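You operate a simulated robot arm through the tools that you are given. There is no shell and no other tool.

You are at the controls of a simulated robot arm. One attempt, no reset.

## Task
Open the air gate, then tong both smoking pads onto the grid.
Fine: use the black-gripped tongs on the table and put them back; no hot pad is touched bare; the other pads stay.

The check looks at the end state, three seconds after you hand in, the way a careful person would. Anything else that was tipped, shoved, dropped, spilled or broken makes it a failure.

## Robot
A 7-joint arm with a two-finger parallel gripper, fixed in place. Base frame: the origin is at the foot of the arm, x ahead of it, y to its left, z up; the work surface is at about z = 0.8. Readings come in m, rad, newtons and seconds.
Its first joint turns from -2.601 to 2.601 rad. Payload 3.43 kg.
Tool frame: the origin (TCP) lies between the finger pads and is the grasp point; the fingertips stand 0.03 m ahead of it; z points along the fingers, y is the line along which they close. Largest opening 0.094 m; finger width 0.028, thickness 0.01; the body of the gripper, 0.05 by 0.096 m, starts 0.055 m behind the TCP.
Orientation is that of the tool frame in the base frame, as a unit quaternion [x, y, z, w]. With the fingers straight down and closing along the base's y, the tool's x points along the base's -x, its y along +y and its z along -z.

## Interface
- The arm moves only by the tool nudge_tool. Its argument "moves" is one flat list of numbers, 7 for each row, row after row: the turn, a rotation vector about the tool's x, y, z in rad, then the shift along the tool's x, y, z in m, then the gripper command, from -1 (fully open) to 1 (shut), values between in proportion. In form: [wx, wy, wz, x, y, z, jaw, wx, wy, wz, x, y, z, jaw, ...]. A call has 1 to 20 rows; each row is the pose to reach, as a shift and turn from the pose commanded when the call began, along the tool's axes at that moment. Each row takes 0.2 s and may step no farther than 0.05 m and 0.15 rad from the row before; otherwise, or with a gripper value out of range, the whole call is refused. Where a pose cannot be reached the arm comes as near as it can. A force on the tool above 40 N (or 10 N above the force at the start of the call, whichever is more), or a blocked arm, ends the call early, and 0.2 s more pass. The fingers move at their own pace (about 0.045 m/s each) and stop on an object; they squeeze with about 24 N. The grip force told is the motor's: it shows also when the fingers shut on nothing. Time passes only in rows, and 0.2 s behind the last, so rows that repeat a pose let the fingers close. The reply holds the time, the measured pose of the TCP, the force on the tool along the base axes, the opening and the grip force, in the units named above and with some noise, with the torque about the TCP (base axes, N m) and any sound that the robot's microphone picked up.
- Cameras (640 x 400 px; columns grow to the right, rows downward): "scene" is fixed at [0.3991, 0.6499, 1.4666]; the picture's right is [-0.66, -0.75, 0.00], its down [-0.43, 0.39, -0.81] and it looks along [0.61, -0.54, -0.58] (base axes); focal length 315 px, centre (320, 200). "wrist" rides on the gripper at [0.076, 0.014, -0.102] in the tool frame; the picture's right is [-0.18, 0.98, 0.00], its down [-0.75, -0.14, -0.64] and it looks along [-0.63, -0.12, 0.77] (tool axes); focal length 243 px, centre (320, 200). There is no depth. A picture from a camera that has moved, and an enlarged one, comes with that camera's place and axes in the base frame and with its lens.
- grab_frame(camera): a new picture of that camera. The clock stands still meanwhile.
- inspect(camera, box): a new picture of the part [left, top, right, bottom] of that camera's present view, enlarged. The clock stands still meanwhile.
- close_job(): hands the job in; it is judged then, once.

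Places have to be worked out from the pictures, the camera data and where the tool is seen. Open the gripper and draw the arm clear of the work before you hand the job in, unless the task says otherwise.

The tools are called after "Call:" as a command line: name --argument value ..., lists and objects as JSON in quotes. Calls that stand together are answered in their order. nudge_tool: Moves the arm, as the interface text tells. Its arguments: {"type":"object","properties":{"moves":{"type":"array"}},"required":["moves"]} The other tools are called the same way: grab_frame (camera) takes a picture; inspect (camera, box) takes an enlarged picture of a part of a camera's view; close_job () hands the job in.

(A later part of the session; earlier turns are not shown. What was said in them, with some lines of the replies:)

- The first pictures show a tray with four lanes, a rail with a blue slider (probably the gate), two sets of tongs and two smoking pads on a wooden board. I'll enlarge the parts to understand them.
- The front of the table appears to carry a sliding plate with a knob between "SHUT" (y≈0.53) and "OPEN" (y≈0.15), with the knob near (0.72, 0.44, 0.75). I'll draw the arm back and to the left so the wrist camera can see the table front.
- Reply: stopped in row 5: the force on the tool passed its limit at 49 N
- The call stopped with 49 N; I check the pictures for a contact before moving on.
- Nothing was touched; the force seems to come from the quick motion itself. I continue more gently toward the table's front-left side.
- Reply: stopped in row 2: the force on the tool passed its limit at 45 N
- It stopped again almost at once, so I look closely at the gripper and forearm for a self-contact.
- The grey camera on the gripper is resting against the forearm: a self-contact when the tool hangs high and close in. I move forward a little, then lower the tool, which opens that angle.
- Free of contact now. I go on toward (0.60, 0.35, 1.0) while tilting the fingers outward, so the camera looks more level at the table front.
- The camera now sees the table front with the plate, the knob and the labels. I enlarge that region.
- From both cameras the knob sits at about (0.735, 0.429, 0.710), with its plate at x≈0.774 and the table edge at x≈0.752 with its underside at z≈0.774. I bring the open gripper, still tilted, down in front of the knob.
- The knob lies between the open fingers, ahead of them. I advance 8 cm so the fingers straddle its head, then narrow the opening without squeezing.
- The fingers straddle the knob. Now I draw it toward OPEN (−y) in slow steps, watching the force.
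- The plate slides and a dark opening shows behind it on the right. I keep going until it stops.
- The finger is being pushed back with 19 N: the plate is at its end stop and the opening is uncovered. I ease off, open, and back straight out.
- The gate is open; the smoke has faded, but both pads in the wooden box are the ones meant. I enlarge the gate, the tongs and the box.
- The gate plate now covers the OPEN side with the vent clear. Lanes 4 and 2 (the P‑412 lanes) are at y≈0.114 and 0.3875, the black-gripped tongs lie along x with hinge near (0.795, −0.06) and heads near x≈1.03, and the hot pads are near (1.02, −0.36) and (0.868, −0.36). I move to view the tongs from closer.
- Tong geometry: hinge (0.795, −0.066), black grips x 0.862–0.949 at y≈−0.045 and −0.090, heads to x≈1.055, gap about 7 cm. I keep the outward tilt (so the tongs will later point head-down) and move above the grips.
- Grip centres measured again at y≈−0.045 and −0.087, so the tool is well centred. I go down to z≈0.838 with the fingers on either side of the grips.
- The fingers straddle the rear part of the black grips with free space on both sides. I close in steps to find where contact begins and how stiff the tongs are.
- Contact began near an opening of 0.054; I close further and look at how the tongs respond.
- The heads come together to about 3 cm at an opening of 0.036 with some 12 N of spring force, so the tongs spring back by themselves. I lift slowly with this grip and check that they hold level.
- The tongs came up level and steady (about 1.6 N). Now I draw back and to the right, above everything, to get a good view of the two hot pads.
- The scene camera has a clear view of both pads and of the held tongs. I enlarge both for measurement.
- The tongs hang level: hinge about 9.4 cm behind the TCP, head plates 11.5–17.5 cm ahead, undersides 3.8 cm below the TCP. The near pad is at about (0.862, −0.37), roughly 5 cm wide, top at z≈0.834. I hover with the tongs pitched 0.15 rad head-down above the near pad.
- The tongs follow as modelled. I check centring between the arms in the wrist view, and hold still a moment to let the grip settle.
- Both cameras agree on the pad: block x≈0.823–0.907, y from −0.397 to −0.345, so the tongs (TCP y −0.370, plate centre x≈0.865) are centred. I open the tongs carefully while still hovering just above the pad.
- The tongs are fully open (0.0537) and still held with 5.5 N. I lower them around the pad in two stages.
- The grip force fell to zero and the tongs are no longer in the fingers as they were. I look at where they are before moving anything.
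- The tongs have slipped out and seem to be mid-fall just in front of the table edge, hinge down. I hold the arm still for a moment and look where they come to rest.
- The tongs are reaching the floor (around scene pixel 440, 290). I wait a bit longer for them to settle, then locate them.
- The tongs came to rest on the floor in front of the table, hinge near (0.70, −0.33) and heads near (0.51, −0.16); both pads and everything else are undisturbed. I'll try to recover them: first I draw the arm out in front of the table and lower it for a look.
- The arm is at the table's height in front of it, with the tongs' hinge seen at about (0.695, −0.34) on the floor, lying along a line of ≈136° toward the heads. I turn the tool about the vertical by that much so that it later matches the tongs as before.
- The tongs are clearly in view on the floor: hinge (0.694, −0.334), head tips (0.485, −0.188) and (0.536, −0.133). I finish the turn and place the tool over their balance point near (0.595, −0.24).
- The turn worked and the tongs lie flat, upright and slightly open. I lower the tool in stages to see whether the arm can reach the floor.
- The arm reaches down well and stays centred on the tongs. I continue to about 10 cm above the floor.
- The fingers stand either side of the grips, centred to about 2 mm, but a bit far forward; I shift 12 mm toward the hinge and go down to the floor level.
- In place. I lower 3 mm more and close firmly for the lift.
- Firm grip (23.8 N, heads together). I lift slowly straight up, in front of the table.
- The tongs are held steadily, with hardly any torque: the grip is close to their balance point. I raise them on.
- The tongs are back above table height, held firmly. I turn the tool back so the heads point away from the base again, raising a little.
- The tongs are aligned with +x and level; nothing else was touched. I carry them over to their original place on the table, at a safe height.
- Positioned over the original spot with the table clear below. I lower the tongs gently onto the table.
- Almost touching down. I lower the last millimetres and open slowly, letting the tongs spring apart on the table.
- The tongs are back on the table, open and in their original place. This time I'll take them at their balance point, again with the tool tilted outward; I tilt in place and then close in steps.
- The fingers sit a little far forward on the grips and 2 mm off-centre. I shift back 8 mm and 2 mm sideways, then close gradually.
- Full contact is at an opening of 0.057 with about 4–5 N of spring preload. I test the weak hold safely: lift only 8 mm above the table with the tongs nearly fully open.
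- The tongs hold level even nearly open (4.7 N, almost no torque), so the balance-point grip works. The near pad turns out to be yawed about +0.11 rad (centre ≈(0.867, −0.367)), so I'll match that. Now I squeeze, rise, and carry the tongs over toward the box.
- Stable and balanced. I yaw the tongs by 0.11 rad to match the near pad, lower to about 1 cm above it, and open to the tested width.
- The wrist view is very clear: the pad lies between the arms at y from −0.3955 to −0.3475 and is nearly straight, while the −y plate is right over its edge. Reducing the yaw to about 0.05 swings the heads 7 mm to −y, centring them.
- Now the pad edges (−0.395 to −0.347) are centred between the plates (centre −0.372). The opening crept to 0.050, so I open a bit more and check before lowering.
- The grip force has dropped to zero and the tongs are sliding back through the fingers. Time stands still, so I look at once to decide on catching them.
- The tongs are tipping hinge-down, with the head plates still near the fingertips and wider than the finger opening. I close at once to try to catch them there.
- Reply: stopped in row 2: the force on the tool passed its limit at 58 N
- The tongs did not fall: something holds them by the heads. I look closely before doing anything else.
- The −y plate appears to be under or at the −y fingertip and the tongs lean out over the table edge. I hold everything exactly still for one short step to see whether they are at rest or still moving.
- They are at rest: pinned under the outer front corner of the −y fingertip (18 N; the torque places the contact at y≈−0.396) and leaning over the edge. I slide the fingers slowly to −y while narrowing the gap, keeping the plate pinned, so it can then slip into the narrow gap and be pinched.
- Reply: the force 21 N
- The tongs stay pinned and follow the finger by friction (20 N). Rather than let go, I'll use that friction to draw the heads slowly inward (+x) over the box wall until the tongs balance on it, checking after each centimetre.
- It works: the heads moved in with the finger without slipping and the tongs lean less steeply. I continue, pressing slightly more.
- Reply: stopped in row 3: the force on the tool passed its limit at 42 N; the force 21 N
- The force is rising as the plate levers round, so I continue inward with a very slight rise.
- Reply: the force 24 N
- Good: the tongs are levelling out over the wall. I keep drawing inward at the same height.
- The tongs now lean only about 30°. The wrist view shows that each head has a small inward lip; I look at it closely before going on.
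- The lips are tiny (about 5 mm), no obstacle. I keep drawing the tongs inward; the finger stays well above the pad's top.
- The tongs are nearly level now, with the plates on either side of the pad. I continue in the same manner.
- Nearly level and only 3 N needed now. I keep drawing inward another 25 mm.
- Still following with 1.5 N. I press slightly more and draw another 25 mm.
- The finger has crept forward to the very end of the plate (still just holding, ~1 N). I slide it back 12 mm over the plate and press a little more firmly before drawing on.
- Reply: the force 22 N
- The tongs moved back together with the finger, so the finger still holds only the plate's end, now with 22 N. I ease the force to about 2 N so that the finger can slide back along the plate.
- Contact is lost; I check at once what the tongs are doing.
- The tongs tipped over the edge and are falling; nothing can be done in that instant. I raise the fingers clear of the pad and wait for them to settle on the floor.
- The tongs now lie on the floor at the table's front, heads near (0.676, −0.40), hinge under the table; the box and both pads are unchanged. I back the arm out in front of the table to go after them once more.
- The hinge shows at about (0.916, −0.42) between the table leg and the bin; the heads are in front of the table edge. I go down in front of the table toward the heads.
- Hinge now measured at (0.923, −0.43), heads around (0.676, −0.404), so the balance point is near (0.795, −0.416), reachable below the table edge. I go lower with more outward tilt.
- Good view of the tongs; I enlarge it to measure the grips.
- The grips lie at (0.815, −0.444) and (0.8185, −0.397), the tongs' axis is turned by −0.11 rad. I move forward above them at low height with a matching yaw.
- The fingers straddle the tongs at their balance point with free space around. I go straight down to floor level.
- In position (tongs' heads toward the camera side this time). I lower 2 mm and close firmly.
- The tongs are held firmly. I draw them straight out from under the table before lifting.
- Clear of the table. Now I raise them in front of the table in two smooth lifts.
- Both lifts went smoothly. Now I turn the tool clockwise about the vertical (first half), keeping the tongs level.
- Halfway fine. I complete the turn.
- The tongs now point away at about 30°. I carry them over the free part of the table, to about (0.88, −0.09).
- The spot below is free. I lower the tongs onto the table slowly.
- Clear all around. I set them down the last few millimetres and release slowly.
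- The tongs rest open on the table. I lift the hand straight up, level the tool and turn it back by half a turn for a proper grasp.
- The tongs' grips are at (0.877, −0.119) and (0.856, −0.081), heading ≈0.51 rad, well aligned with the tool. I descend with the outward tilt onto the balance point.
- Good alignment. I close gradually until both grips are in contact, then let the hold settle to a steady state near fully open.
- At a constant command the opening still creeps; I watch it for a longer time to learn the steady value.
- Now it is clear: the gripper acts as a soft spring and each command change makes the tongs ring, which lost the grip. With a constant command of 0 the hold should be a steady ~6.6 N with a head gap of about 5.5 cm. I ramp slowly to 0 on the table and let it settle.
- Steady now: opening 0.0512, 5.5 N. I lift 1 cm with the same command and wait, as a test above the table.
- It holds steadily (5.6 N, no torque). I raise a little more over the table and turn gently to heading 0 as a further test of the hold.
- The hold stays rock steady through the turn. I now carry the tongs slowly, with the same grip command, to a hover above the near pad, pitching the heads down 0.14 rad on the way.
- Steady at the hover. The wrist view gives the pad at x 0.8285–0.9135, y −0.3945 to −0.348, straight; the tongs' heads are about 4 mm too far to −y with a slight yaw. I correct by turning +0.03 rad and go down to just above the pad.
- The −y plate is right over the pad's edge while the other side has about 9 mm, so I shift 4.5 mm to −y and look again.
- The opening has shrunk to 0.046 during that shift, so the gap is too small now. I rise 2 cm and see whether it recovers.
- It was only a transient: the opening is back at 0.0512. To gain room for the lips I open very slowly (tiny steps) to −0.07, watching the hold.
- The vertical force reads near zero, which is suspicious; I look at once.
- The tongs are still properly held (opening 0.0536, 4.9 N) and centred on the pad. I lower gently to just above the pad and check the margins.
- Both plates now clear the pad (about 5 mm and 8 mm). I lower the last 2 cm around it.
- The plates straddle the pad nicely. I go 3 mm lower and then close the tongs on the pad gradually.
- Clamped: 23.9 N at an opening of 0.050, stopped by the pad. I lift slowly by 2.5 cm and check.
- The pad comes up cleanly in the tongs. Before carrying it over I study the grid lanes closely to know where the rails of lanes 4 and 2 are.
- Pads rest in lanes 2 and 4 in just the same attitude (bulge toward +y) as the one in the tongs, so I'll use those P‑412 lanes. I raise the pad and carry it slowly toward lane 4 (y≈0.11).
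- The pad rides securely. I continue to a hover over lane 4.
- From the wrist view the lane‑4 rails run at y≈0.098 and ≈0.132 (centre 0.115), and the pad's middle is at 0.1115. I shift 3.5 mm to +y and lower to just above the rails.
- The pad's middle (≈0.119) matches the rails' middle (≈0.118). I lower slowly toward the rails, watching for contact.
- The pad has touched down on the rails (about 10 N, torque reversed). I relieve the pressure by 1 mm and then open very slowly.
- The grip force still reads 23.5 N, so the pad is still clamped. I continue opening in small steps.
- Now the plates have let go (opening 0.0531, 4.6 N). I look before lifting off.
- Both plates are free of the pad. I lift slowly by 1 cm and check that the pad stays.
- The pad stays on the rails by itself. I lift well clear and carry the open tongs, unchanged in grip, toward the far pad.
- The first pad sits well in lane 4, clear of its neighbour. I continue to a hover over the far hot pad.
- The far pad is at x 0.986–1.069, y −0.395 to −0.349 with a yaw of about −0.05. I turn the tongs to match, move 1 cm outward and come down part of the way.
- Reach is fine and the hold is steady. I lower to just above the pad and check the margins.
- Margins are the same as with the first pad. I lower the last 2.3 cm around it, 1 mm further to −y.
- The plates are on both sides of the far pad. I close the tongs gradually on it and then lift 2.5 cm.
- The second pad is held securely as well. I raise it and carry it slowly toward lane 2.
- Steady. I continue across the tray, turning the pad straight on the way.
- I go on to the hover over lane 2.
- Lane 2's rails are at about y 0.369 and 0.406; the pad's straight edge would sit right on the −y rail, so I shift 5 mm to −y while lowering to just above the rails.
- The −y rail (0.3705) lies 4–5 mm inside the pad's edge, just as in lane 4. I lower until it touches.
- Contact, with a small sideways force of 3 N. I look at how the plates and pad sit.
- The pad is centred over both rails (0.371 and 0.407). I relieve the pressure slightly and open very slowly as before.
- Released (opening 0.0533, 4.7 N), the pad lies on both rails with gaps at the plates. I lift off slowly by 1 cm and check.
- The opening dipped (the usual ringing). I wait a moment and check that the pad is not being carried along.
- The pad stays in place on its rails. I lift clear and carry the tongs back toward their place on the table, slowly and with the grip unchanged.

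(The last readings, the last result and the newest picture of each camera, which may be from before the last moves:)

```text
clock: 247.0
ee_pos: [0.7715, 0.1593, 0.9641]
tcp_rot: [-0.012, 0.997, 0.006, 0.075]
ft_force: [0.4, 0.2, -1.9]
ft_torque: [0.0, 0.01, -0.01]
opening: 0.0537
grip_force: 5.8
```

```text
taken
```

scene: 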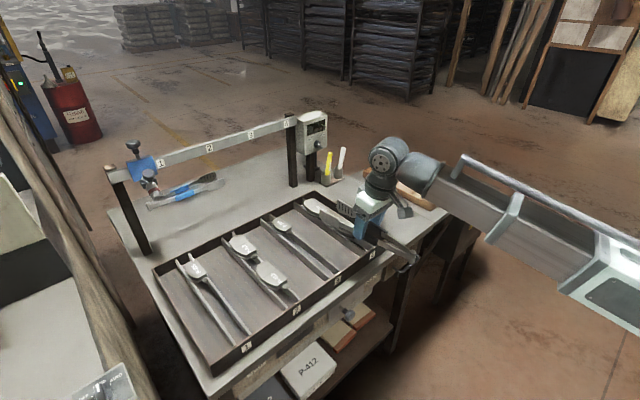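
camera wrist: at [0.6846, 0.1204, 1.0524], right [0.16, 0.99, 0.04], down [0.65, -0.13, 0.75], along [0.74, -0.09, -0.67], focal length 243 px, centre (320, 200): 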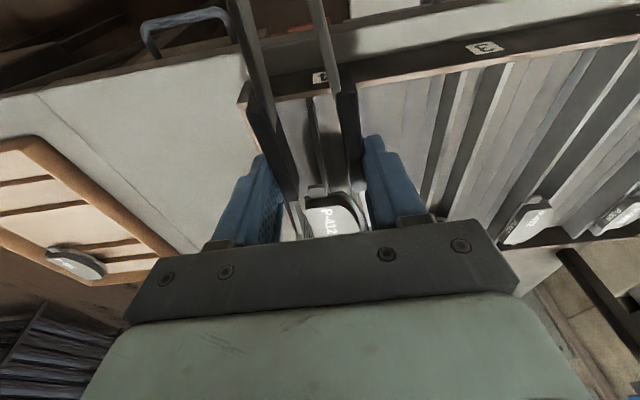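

Both pads are visible in lanes 2 and 4. I continue to above the tongs' original place, levelling them on the way.

Call:
nudge_tool --moves '[0, -0.004, 0.0005, -0.003, -0.005, 0.0004, -0.065, 0.0002, -0.012, 0.0015, -0.01, -0.016, 0.0014, -0.065, 0.0005, -0.02, 0.003, -0.019, -0.032, 0.0026, -0.065, 0.0008, -0.03, 0.005, -0.029, -0.049, 0.0039, -0.065, 0.001, -0.04, 0.007, -0.039, -0.066, 0.0053, -0.065, 0.0013, -0.05, 0.009, -0.049, -0.083, 0.0067, -0.065, 0.0016, -0.06, 0.011, -0.059, -0.1, 0.008, -0.065, 0.0019, -0.07, 0.013, -0.069, -0.117, 0.0094, -0.065, 0.0022, -0.08, 0.015, -0.079, -0.134, 0.0108, -0.065, 0.0025, -0.09, 0.017, -0.089, -0.151, 0.0121, -0.065, 0.0028, -0.1, 0.019, -0.099, -0.168, 0.0135, -0.065, 0.003, -0.11, 0.021, -0.109, -0.185, 0.0149, -0.065, 0.0033, -0.12, 0.023, -0.119, -0.2, 0.0161, -0.065, 0.0035, -0.13, 0.024, -0.128, -0.214, 0.0173, -0.065, 0.0037, -0.137, 0.0247, -0.134, -0.224, 0.0181, -0.065, 0.0037, -0.14, 0.0247, -0.1376, -0.2303, 0.0186, -0.065, 0.0037, -0.14, 0.0247, -0.1376, -0.2303, 0.0186, -0.065]'

Call:
inspect --camera "scene" --box '[310, 120, 470, 220]'

Call:
grab_frame --camera "wrist"

```text
clock: 250.6
ee_pos: [0.9144, -0.0661, 0.9643]
tcp_rot: [0.0, 0.99, 0.006, 0.144]
ft_force: [-1.0, 0.2, -1.2]
ft_torque: [-0.03, 0.03, 0.02]
opening: 0.0535
grip_force: 5.1
```

```text
4.00 times, centred on (390, 170) of scene
camera zoom: at [0.3991, 0.6499, 1.4666], right [-0.66, -0.75, 0.0], down [-0.43, 0.39, -0.81], along [0.61, -0.54, -0.58], focal length 1258 px, centre (40, 320)
```

zoom: 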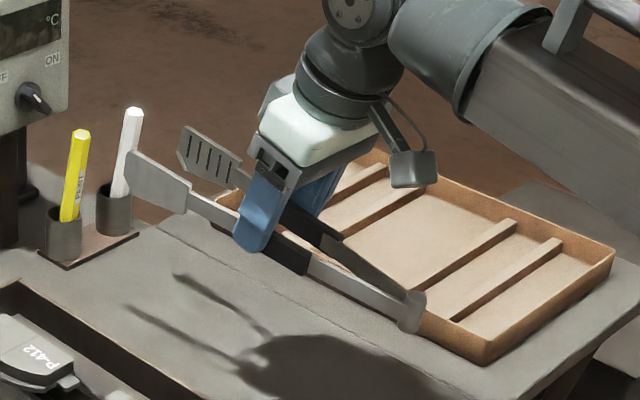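

```text
taken
camera wrist: at [0.8126, -0.0539, 1.0415], right [0.18, 0.98, 0.06], down [0.54, -0.15, 0.83], along [0.82, -0.11, -0.56], focal length 243 px, centre (320, 200)
```

wrist: 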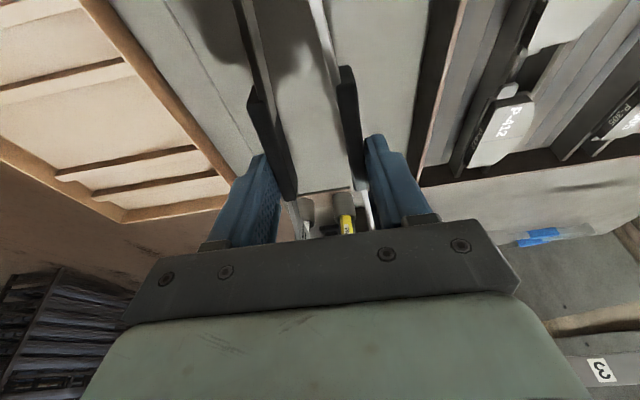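

The tongs are over their place, but tipped heads-up by about 0.08 rad. I correct the tilt while lowering to 2 cm above the table.

Call:
nudge_tool --moves '[0, 0.008, 0, 0.0014, 0, 0.005, -0.065, 0, 0.02, 0, 0.0044, 0, 0.015, -0.065, 0, 0.032, 0, 0.0085, 0, 0.029, -0.065, 0, 0.045, 0, 0.013, -0.0005, 0.044, -0.065, 0, 0.058, 0, 0.0175, -0.0007, 0.059, -0.065, 0, 0.068, 0, 0.022, -0.001, 0.074, -0.065, 0, 0.075, 0, 0.0255, -0.001, 0.086, -0.065, 0, 0.075, 0, 0.0275, -0.0012, 0.093, -0.065, 0, 0.075, 0, 0.0275, -0.0012, 0.093, -0.065]'

Call:
inspect --camera "scene" --box '[320, 150, 448, 230]'

```text
clock: 252.6
ee_pos: [0.9141, -0.0665, 0.869]
tcp_rot: [0.0, 0.994, 0.006, 0.108]
ft_force: [0.3, -0.7, -1.3]
ft_torque: [0.01, 0.03, 0.03]
opening: 0.0488
grip_force: 5.1
```

```text
5.00 times, centred on (384, 190) of scene
camera zoom: at [0.3991, 0.6499, 1.4666], right [-0.66, -0.75, 0.0], down [-0.43, 0.39, -0.81], along [0.61, -0.54, -0.58], focal length 1573 px, centre (0, 250)
```

zoom: 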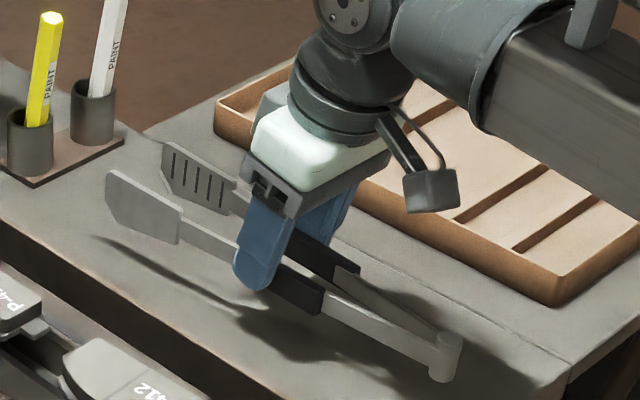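

Level now, about 2.4 cm above the table. I set them down gently.

Call:
nudge_tool --moves '[0, 0, 0, 0.001, 0, 0.0045, -0.065, 0, 0, 0, 0.002, 0, 0.0095, -0.065, 0, 0, 0, 0.003, 0, 0.0145, -0.065, 0, 0, 0, 0.004, 0, 0.0185, -0.065, 0, 0, 0, 0.0046, 0, 0.021, -0.065, 0, 0, 0, 0.0049, 0, 0.0225, -0.065, 0, 0, 0, 0.0049, 0, 0.0225, -0.065]'

Call:
inspect --camera "scene" --box '[330, 165, 426, 225]'

```text
clock: 254.2
ee_pos: [0.915, -0.0646, 0.8435]
tcp_rot: [0.001, 0.994, 0.005, 0.107]
ft_force: [-0.2, 0.3, -3.3]
ft_torque: [0.01, 0.03, 0.0]
opening: 0.0538
grip_force: 4.4
```

```text
6.67 times, centred on (378, 195) of scene
camera zoom: at [0.3991, 0.6499, 1.4666], right [-0.66, -0.75, 0.0], down [-0.43, 0.39, -0.81], along [0.61, -0.54, -0.58], focal length 2098 px, centre (-67, 233)
```

zoom: 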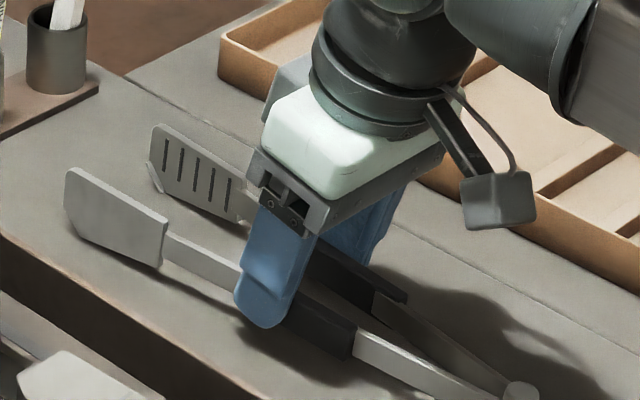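

Nearly there; I lower millimetre by millimetre until the table carries them.

Call:
nudge_tool --moves '[0, 0, 0, 0.0003, 0, 0.0013, -0.065, 0, 0, 0, 0.0006, 0, 0.0026, -0.065, 0, 0, 0, 0.0008, 0, 0.0036, -0.065, 0, 0, 0, 0.0008, 0, 0.0036, -0.065]'

Call:
inspect --camera "scene" --box '[330, 175, 426, 235]'

```text
clock: 255.2
ee_pos: [0.915, -0.0669, 0.8407]
tcp_rot: [0.0, 0.994, 0.006, 0.107]
ft_force: [-1.0, 0.4, 4.4]
ft_torque: [0.06, -0.07, 0.06]
opening: 0.0534
grip_force: 4.5
```

```text
6.67 times, centred on (378, 205) of scene
camera zoom: at [0.3991, 0.6499, 1.4666], right [-0.66, -0.75, 0.0], down [-0.43, 0.39, -0.81], along [0.61, -0.54, -0.58], focal length 2098 px, centre (-67, 167)
```

zoom: 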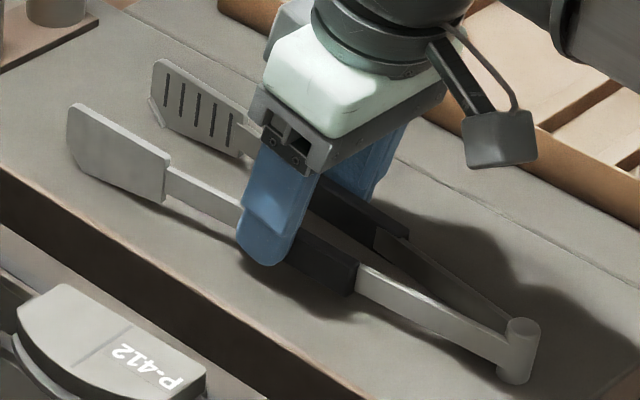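

They rest on the table now (+4 N). I open fully and slowly.

Call:
nudge_tool --moves '[0, 0, 0, -0.0002, 0, -0.0008, -0.09, 0, 0, 0, -0.0002, 0, -0.0008, -0.12, 0, 0, 0, -0.0002, 0, -0.0008, -0.16, 0, 0, 0, -0.0002, 0, -0.0008, -0.2, 0, 0, 0, -0.0002, 0, -0.0008, -0.25, 0, 0, 0, -0.0002, 0, -0.0008, -0.3, 0, 0, 0, -0.0002, 0, -0.0008, -0.4, 0, 0, 0, -0.0002, 0, -0.0008, -0.55, 0, 0, 0, -0.0002, 0, -0.0008, -0.75, 0, 0, 0, -0.0002, 0, -0.0008, -1, 0, 0, 0, -0.0002, 0, -0.0008, -1, 0, 0, 0, -0.0002, 0, -0.0008, -1]'

Call:
inspect --camera "scene" --box '[330, 175, 426, 235]'

Call:
grab_frame --camera "wrist"

```text
clock: 257.8
ee_pos: [0.9165, -0.0655, 0.8413]
tcp_rot: [0.0, 0.994, 0.006, 0.107]
ft_force: [0.1, 0.4, 0.0]
ft_torque: [0.02, 0.0, 0.01]
opening: 0.094
grip_force: 0.0
```

```text
6.67 times, centred on (378, 205) of scene
camera zoom: at [0.3991, 0.6499, 1.4666], right [-0.66, -0.75, 0.0], down [-0.43, 0.39, -0.81], along [0.61, -0.54, -0.58], focal length 2098 px, centre (-67, 167)
```

zoom: 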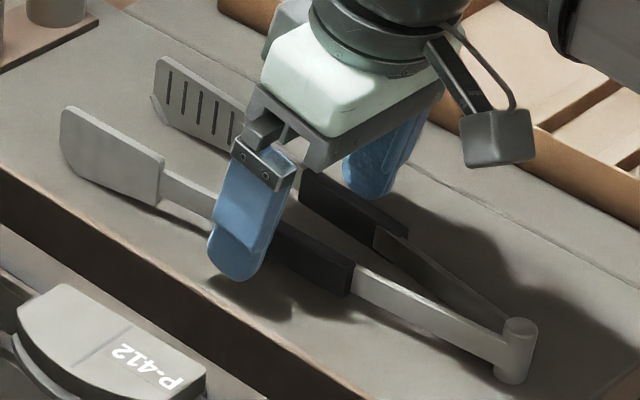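

```text
taken
camera wrist: at [0.8185, -0.0528, 0.9258], right [0.18, 0.98, 0.05], down [0.6, -0.15, 0.79], along [0.78, -0.11, -0.62], focal length 243 px, centre (320, 200)
```

wrist: 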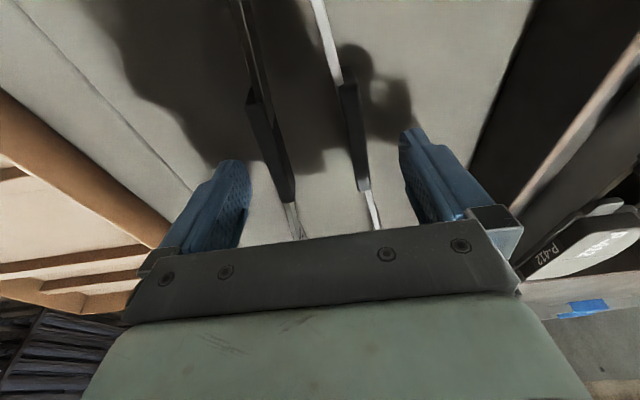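

The tongs lie flat and open at their original place. I raise the hand straight up and away.

Call:
nudge_tool --moves '[0, 0, 0, -0.0015, 0, -0.007, -1, 0, 0, 0, -0.0045, 0, -0.02, -1, 0, 0, 0, -0.009, 0, -0.04, -1, 0, 0, 0, -0.0145, 0, -0.065, -1, 0, 0, 0, -0.02, 0, -0.09, -1, 0, 0, 0, -0.0255, 0, -0.115, -1, 0, 0, 0, -0.031, 0, -0.14, -1, 0, 0, 0, -0.036, 0, -0.163, -1, 0, 0, 0, -0.039, 0, -0.178, -1, 0, 0, 0, -0.04, 0, -0.183, -1]'

Call:
grab_frame --camera "scene"

Call:
grab_frame --camera "wrist"

Call:
inspect --camera "scene" --box '[220, 190, 412, 310]'

Call:
inspect --camera "scene" --box '[320, 150, 448, 230]'

Call:
inspect --camera "scene" --box '[240, 240, 400, 340]'

```text
clock: 260.0
ee_pos: [0.9152, -0.0677, 1.0291]
tcp_rot: [0.001, 0.994, 0.006, 0.108]
ft_force: [0.0, -0.3, 0.2]
ft_torque: [0.0, 0.02, -0.01]
opening: 0.0943
grip_force: 0.1
```

```text
taken
```

scene: 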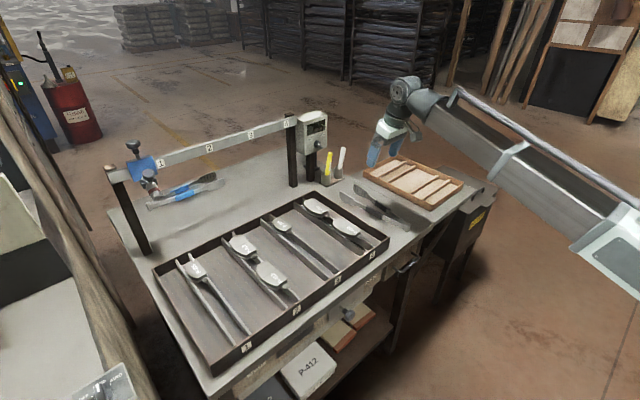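

```text
taken
camera wrist: at [0.818, -0.0547, 1.1134], right [0.18, 0.98, 0.05], down [0.6, -0.15, 0.79], along [0.78, -0.11, -0.62], focal length 243 px, centre (320, 200)
```

wrist: 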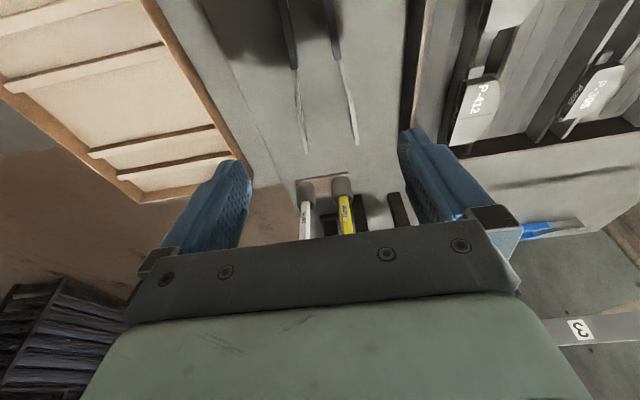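

```text
3.33 times, centred on (316, 250) of scene
camera zoom: at [0.3991, 0.6499, 1.4666], right [-0.66, -0.75, 0.0], down [-0.43, 0.39, -0.81], along [0.61, -0.54, -0.58], focal length 1049 px, centre (333, 33)
```

zoom: 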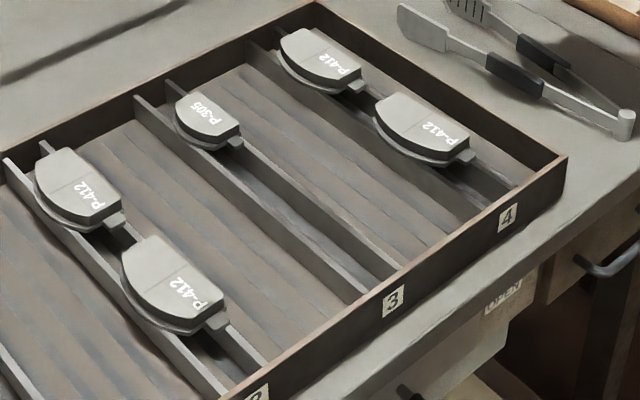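

```text
5.00 times, centred on (384, 190) of scene
camera zoom: at [0.3991, 0.6499, 1.4666], right [-0.66, -0.75, 0.0], down [-0.43, 0.39, -0.81], along [0.61, -0.54, -0.58], focal length 1573 px, centre (0, 250)
```

zoom: 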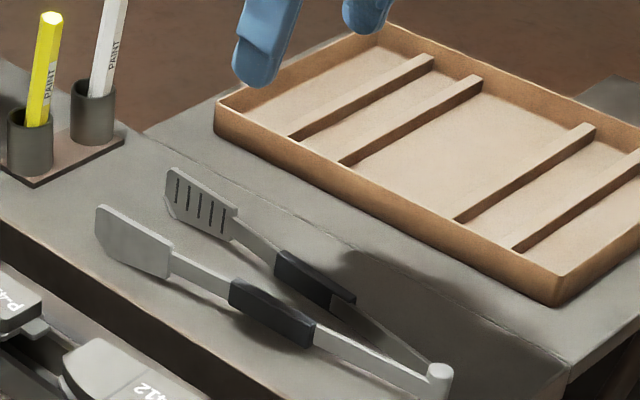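

```text
4.00 times, centred on (320, 290) of scene
camera zoom: at [0.3991, 0.6499, 1.4666], right [-0.66, -0.75, 0.0], down [-0.43, 0.39, -0.81], along [0.61, -0.54, -0.58], focal length 1258 px, centre (320, -160)
```

zoom: 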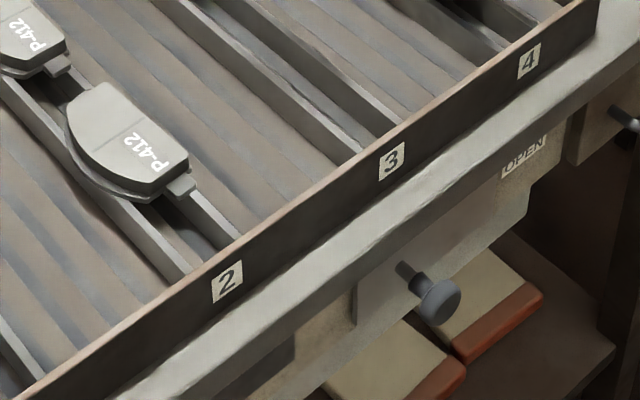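

Final state looks right: both hot pads rest on the rails in lanes 2 and 4, the other pads are unmoved, the gate is open and the tongs lie at their original place. I raise the arm further clear before handing in.

Call:
nudge_tool --moves '[0, 0, 0, -0.006, 0.004, -0.01, -1, 0, 0, 0, -0.018, 0.011, -0.03, -1, 0, 0, 0, -0.032, 0.02, -0.054, -1, 0, 0, 0, -0.046, 0.028, -0.077, -1, 0, 0, 0, -0.06, 0.037, -0.1, -1, 0, 0, 0, -0.072, 0.044, -0.12, -1, 0, 0, 0, -0.081, 0.05, -0.1357, -1]'

Call:
grab_frame --camera "scene"

```text
clock: 261.6
ee_pos: [0.9656, -0.0223, 1.1808]
tcp_rot: [0.0, 0.994, 0.006, 0.107]
ft_force: [-0.6, 0.6, 0.7]
ft_torque: [-0.01, 0.02, -0.02]
opening: 0.0942
grip_force: 0.0
```

```text
taken
```

scene: 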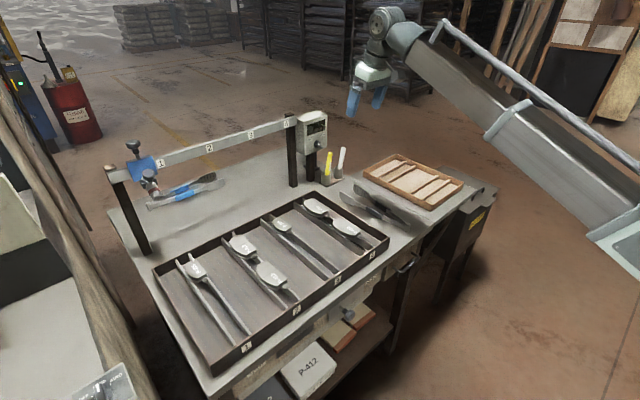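

The arm is clear, the gripper is open and the scene is at rest, so I hand the job in. The tongs slipped to the floor twice on the way; I recovered them both times.

Call:
close_job

```text
The job is handed in.
```

The job is handed in. The air gate is open, and both hot pads were moved with the black-gripped tongs onto the grid. One is in lane 4 and the other in lane 2.

- **Tongs dropped:** They slipped out of the gripper and fell to the floor twice. I picked them up both times, and they now lie open on the table where they started. The check may count the drops against the job.
- **Hot pads:** As far as the pictures show, the gripper never touched a pad directly. During the second slip the fingers passed over the near pad, about 1.5–3 cm above it.
- **Force on the box:** In that slip the fingers pressed the tongs against the front wall of the wooden box for about ten seconds, mostly under 25 N with short peaks of 42 and 58 N. The box and the pads did not move.
- **Lane choice:** The task named no lanes. I used 4 and 2 because both already held P-412 pads, the same type as the hot ones.
- **Everything else:** The final pictures show the four pads already on the grid, the paint markers and the blue tongs where they were. The gripper is open and the arm is raised clear of the table.
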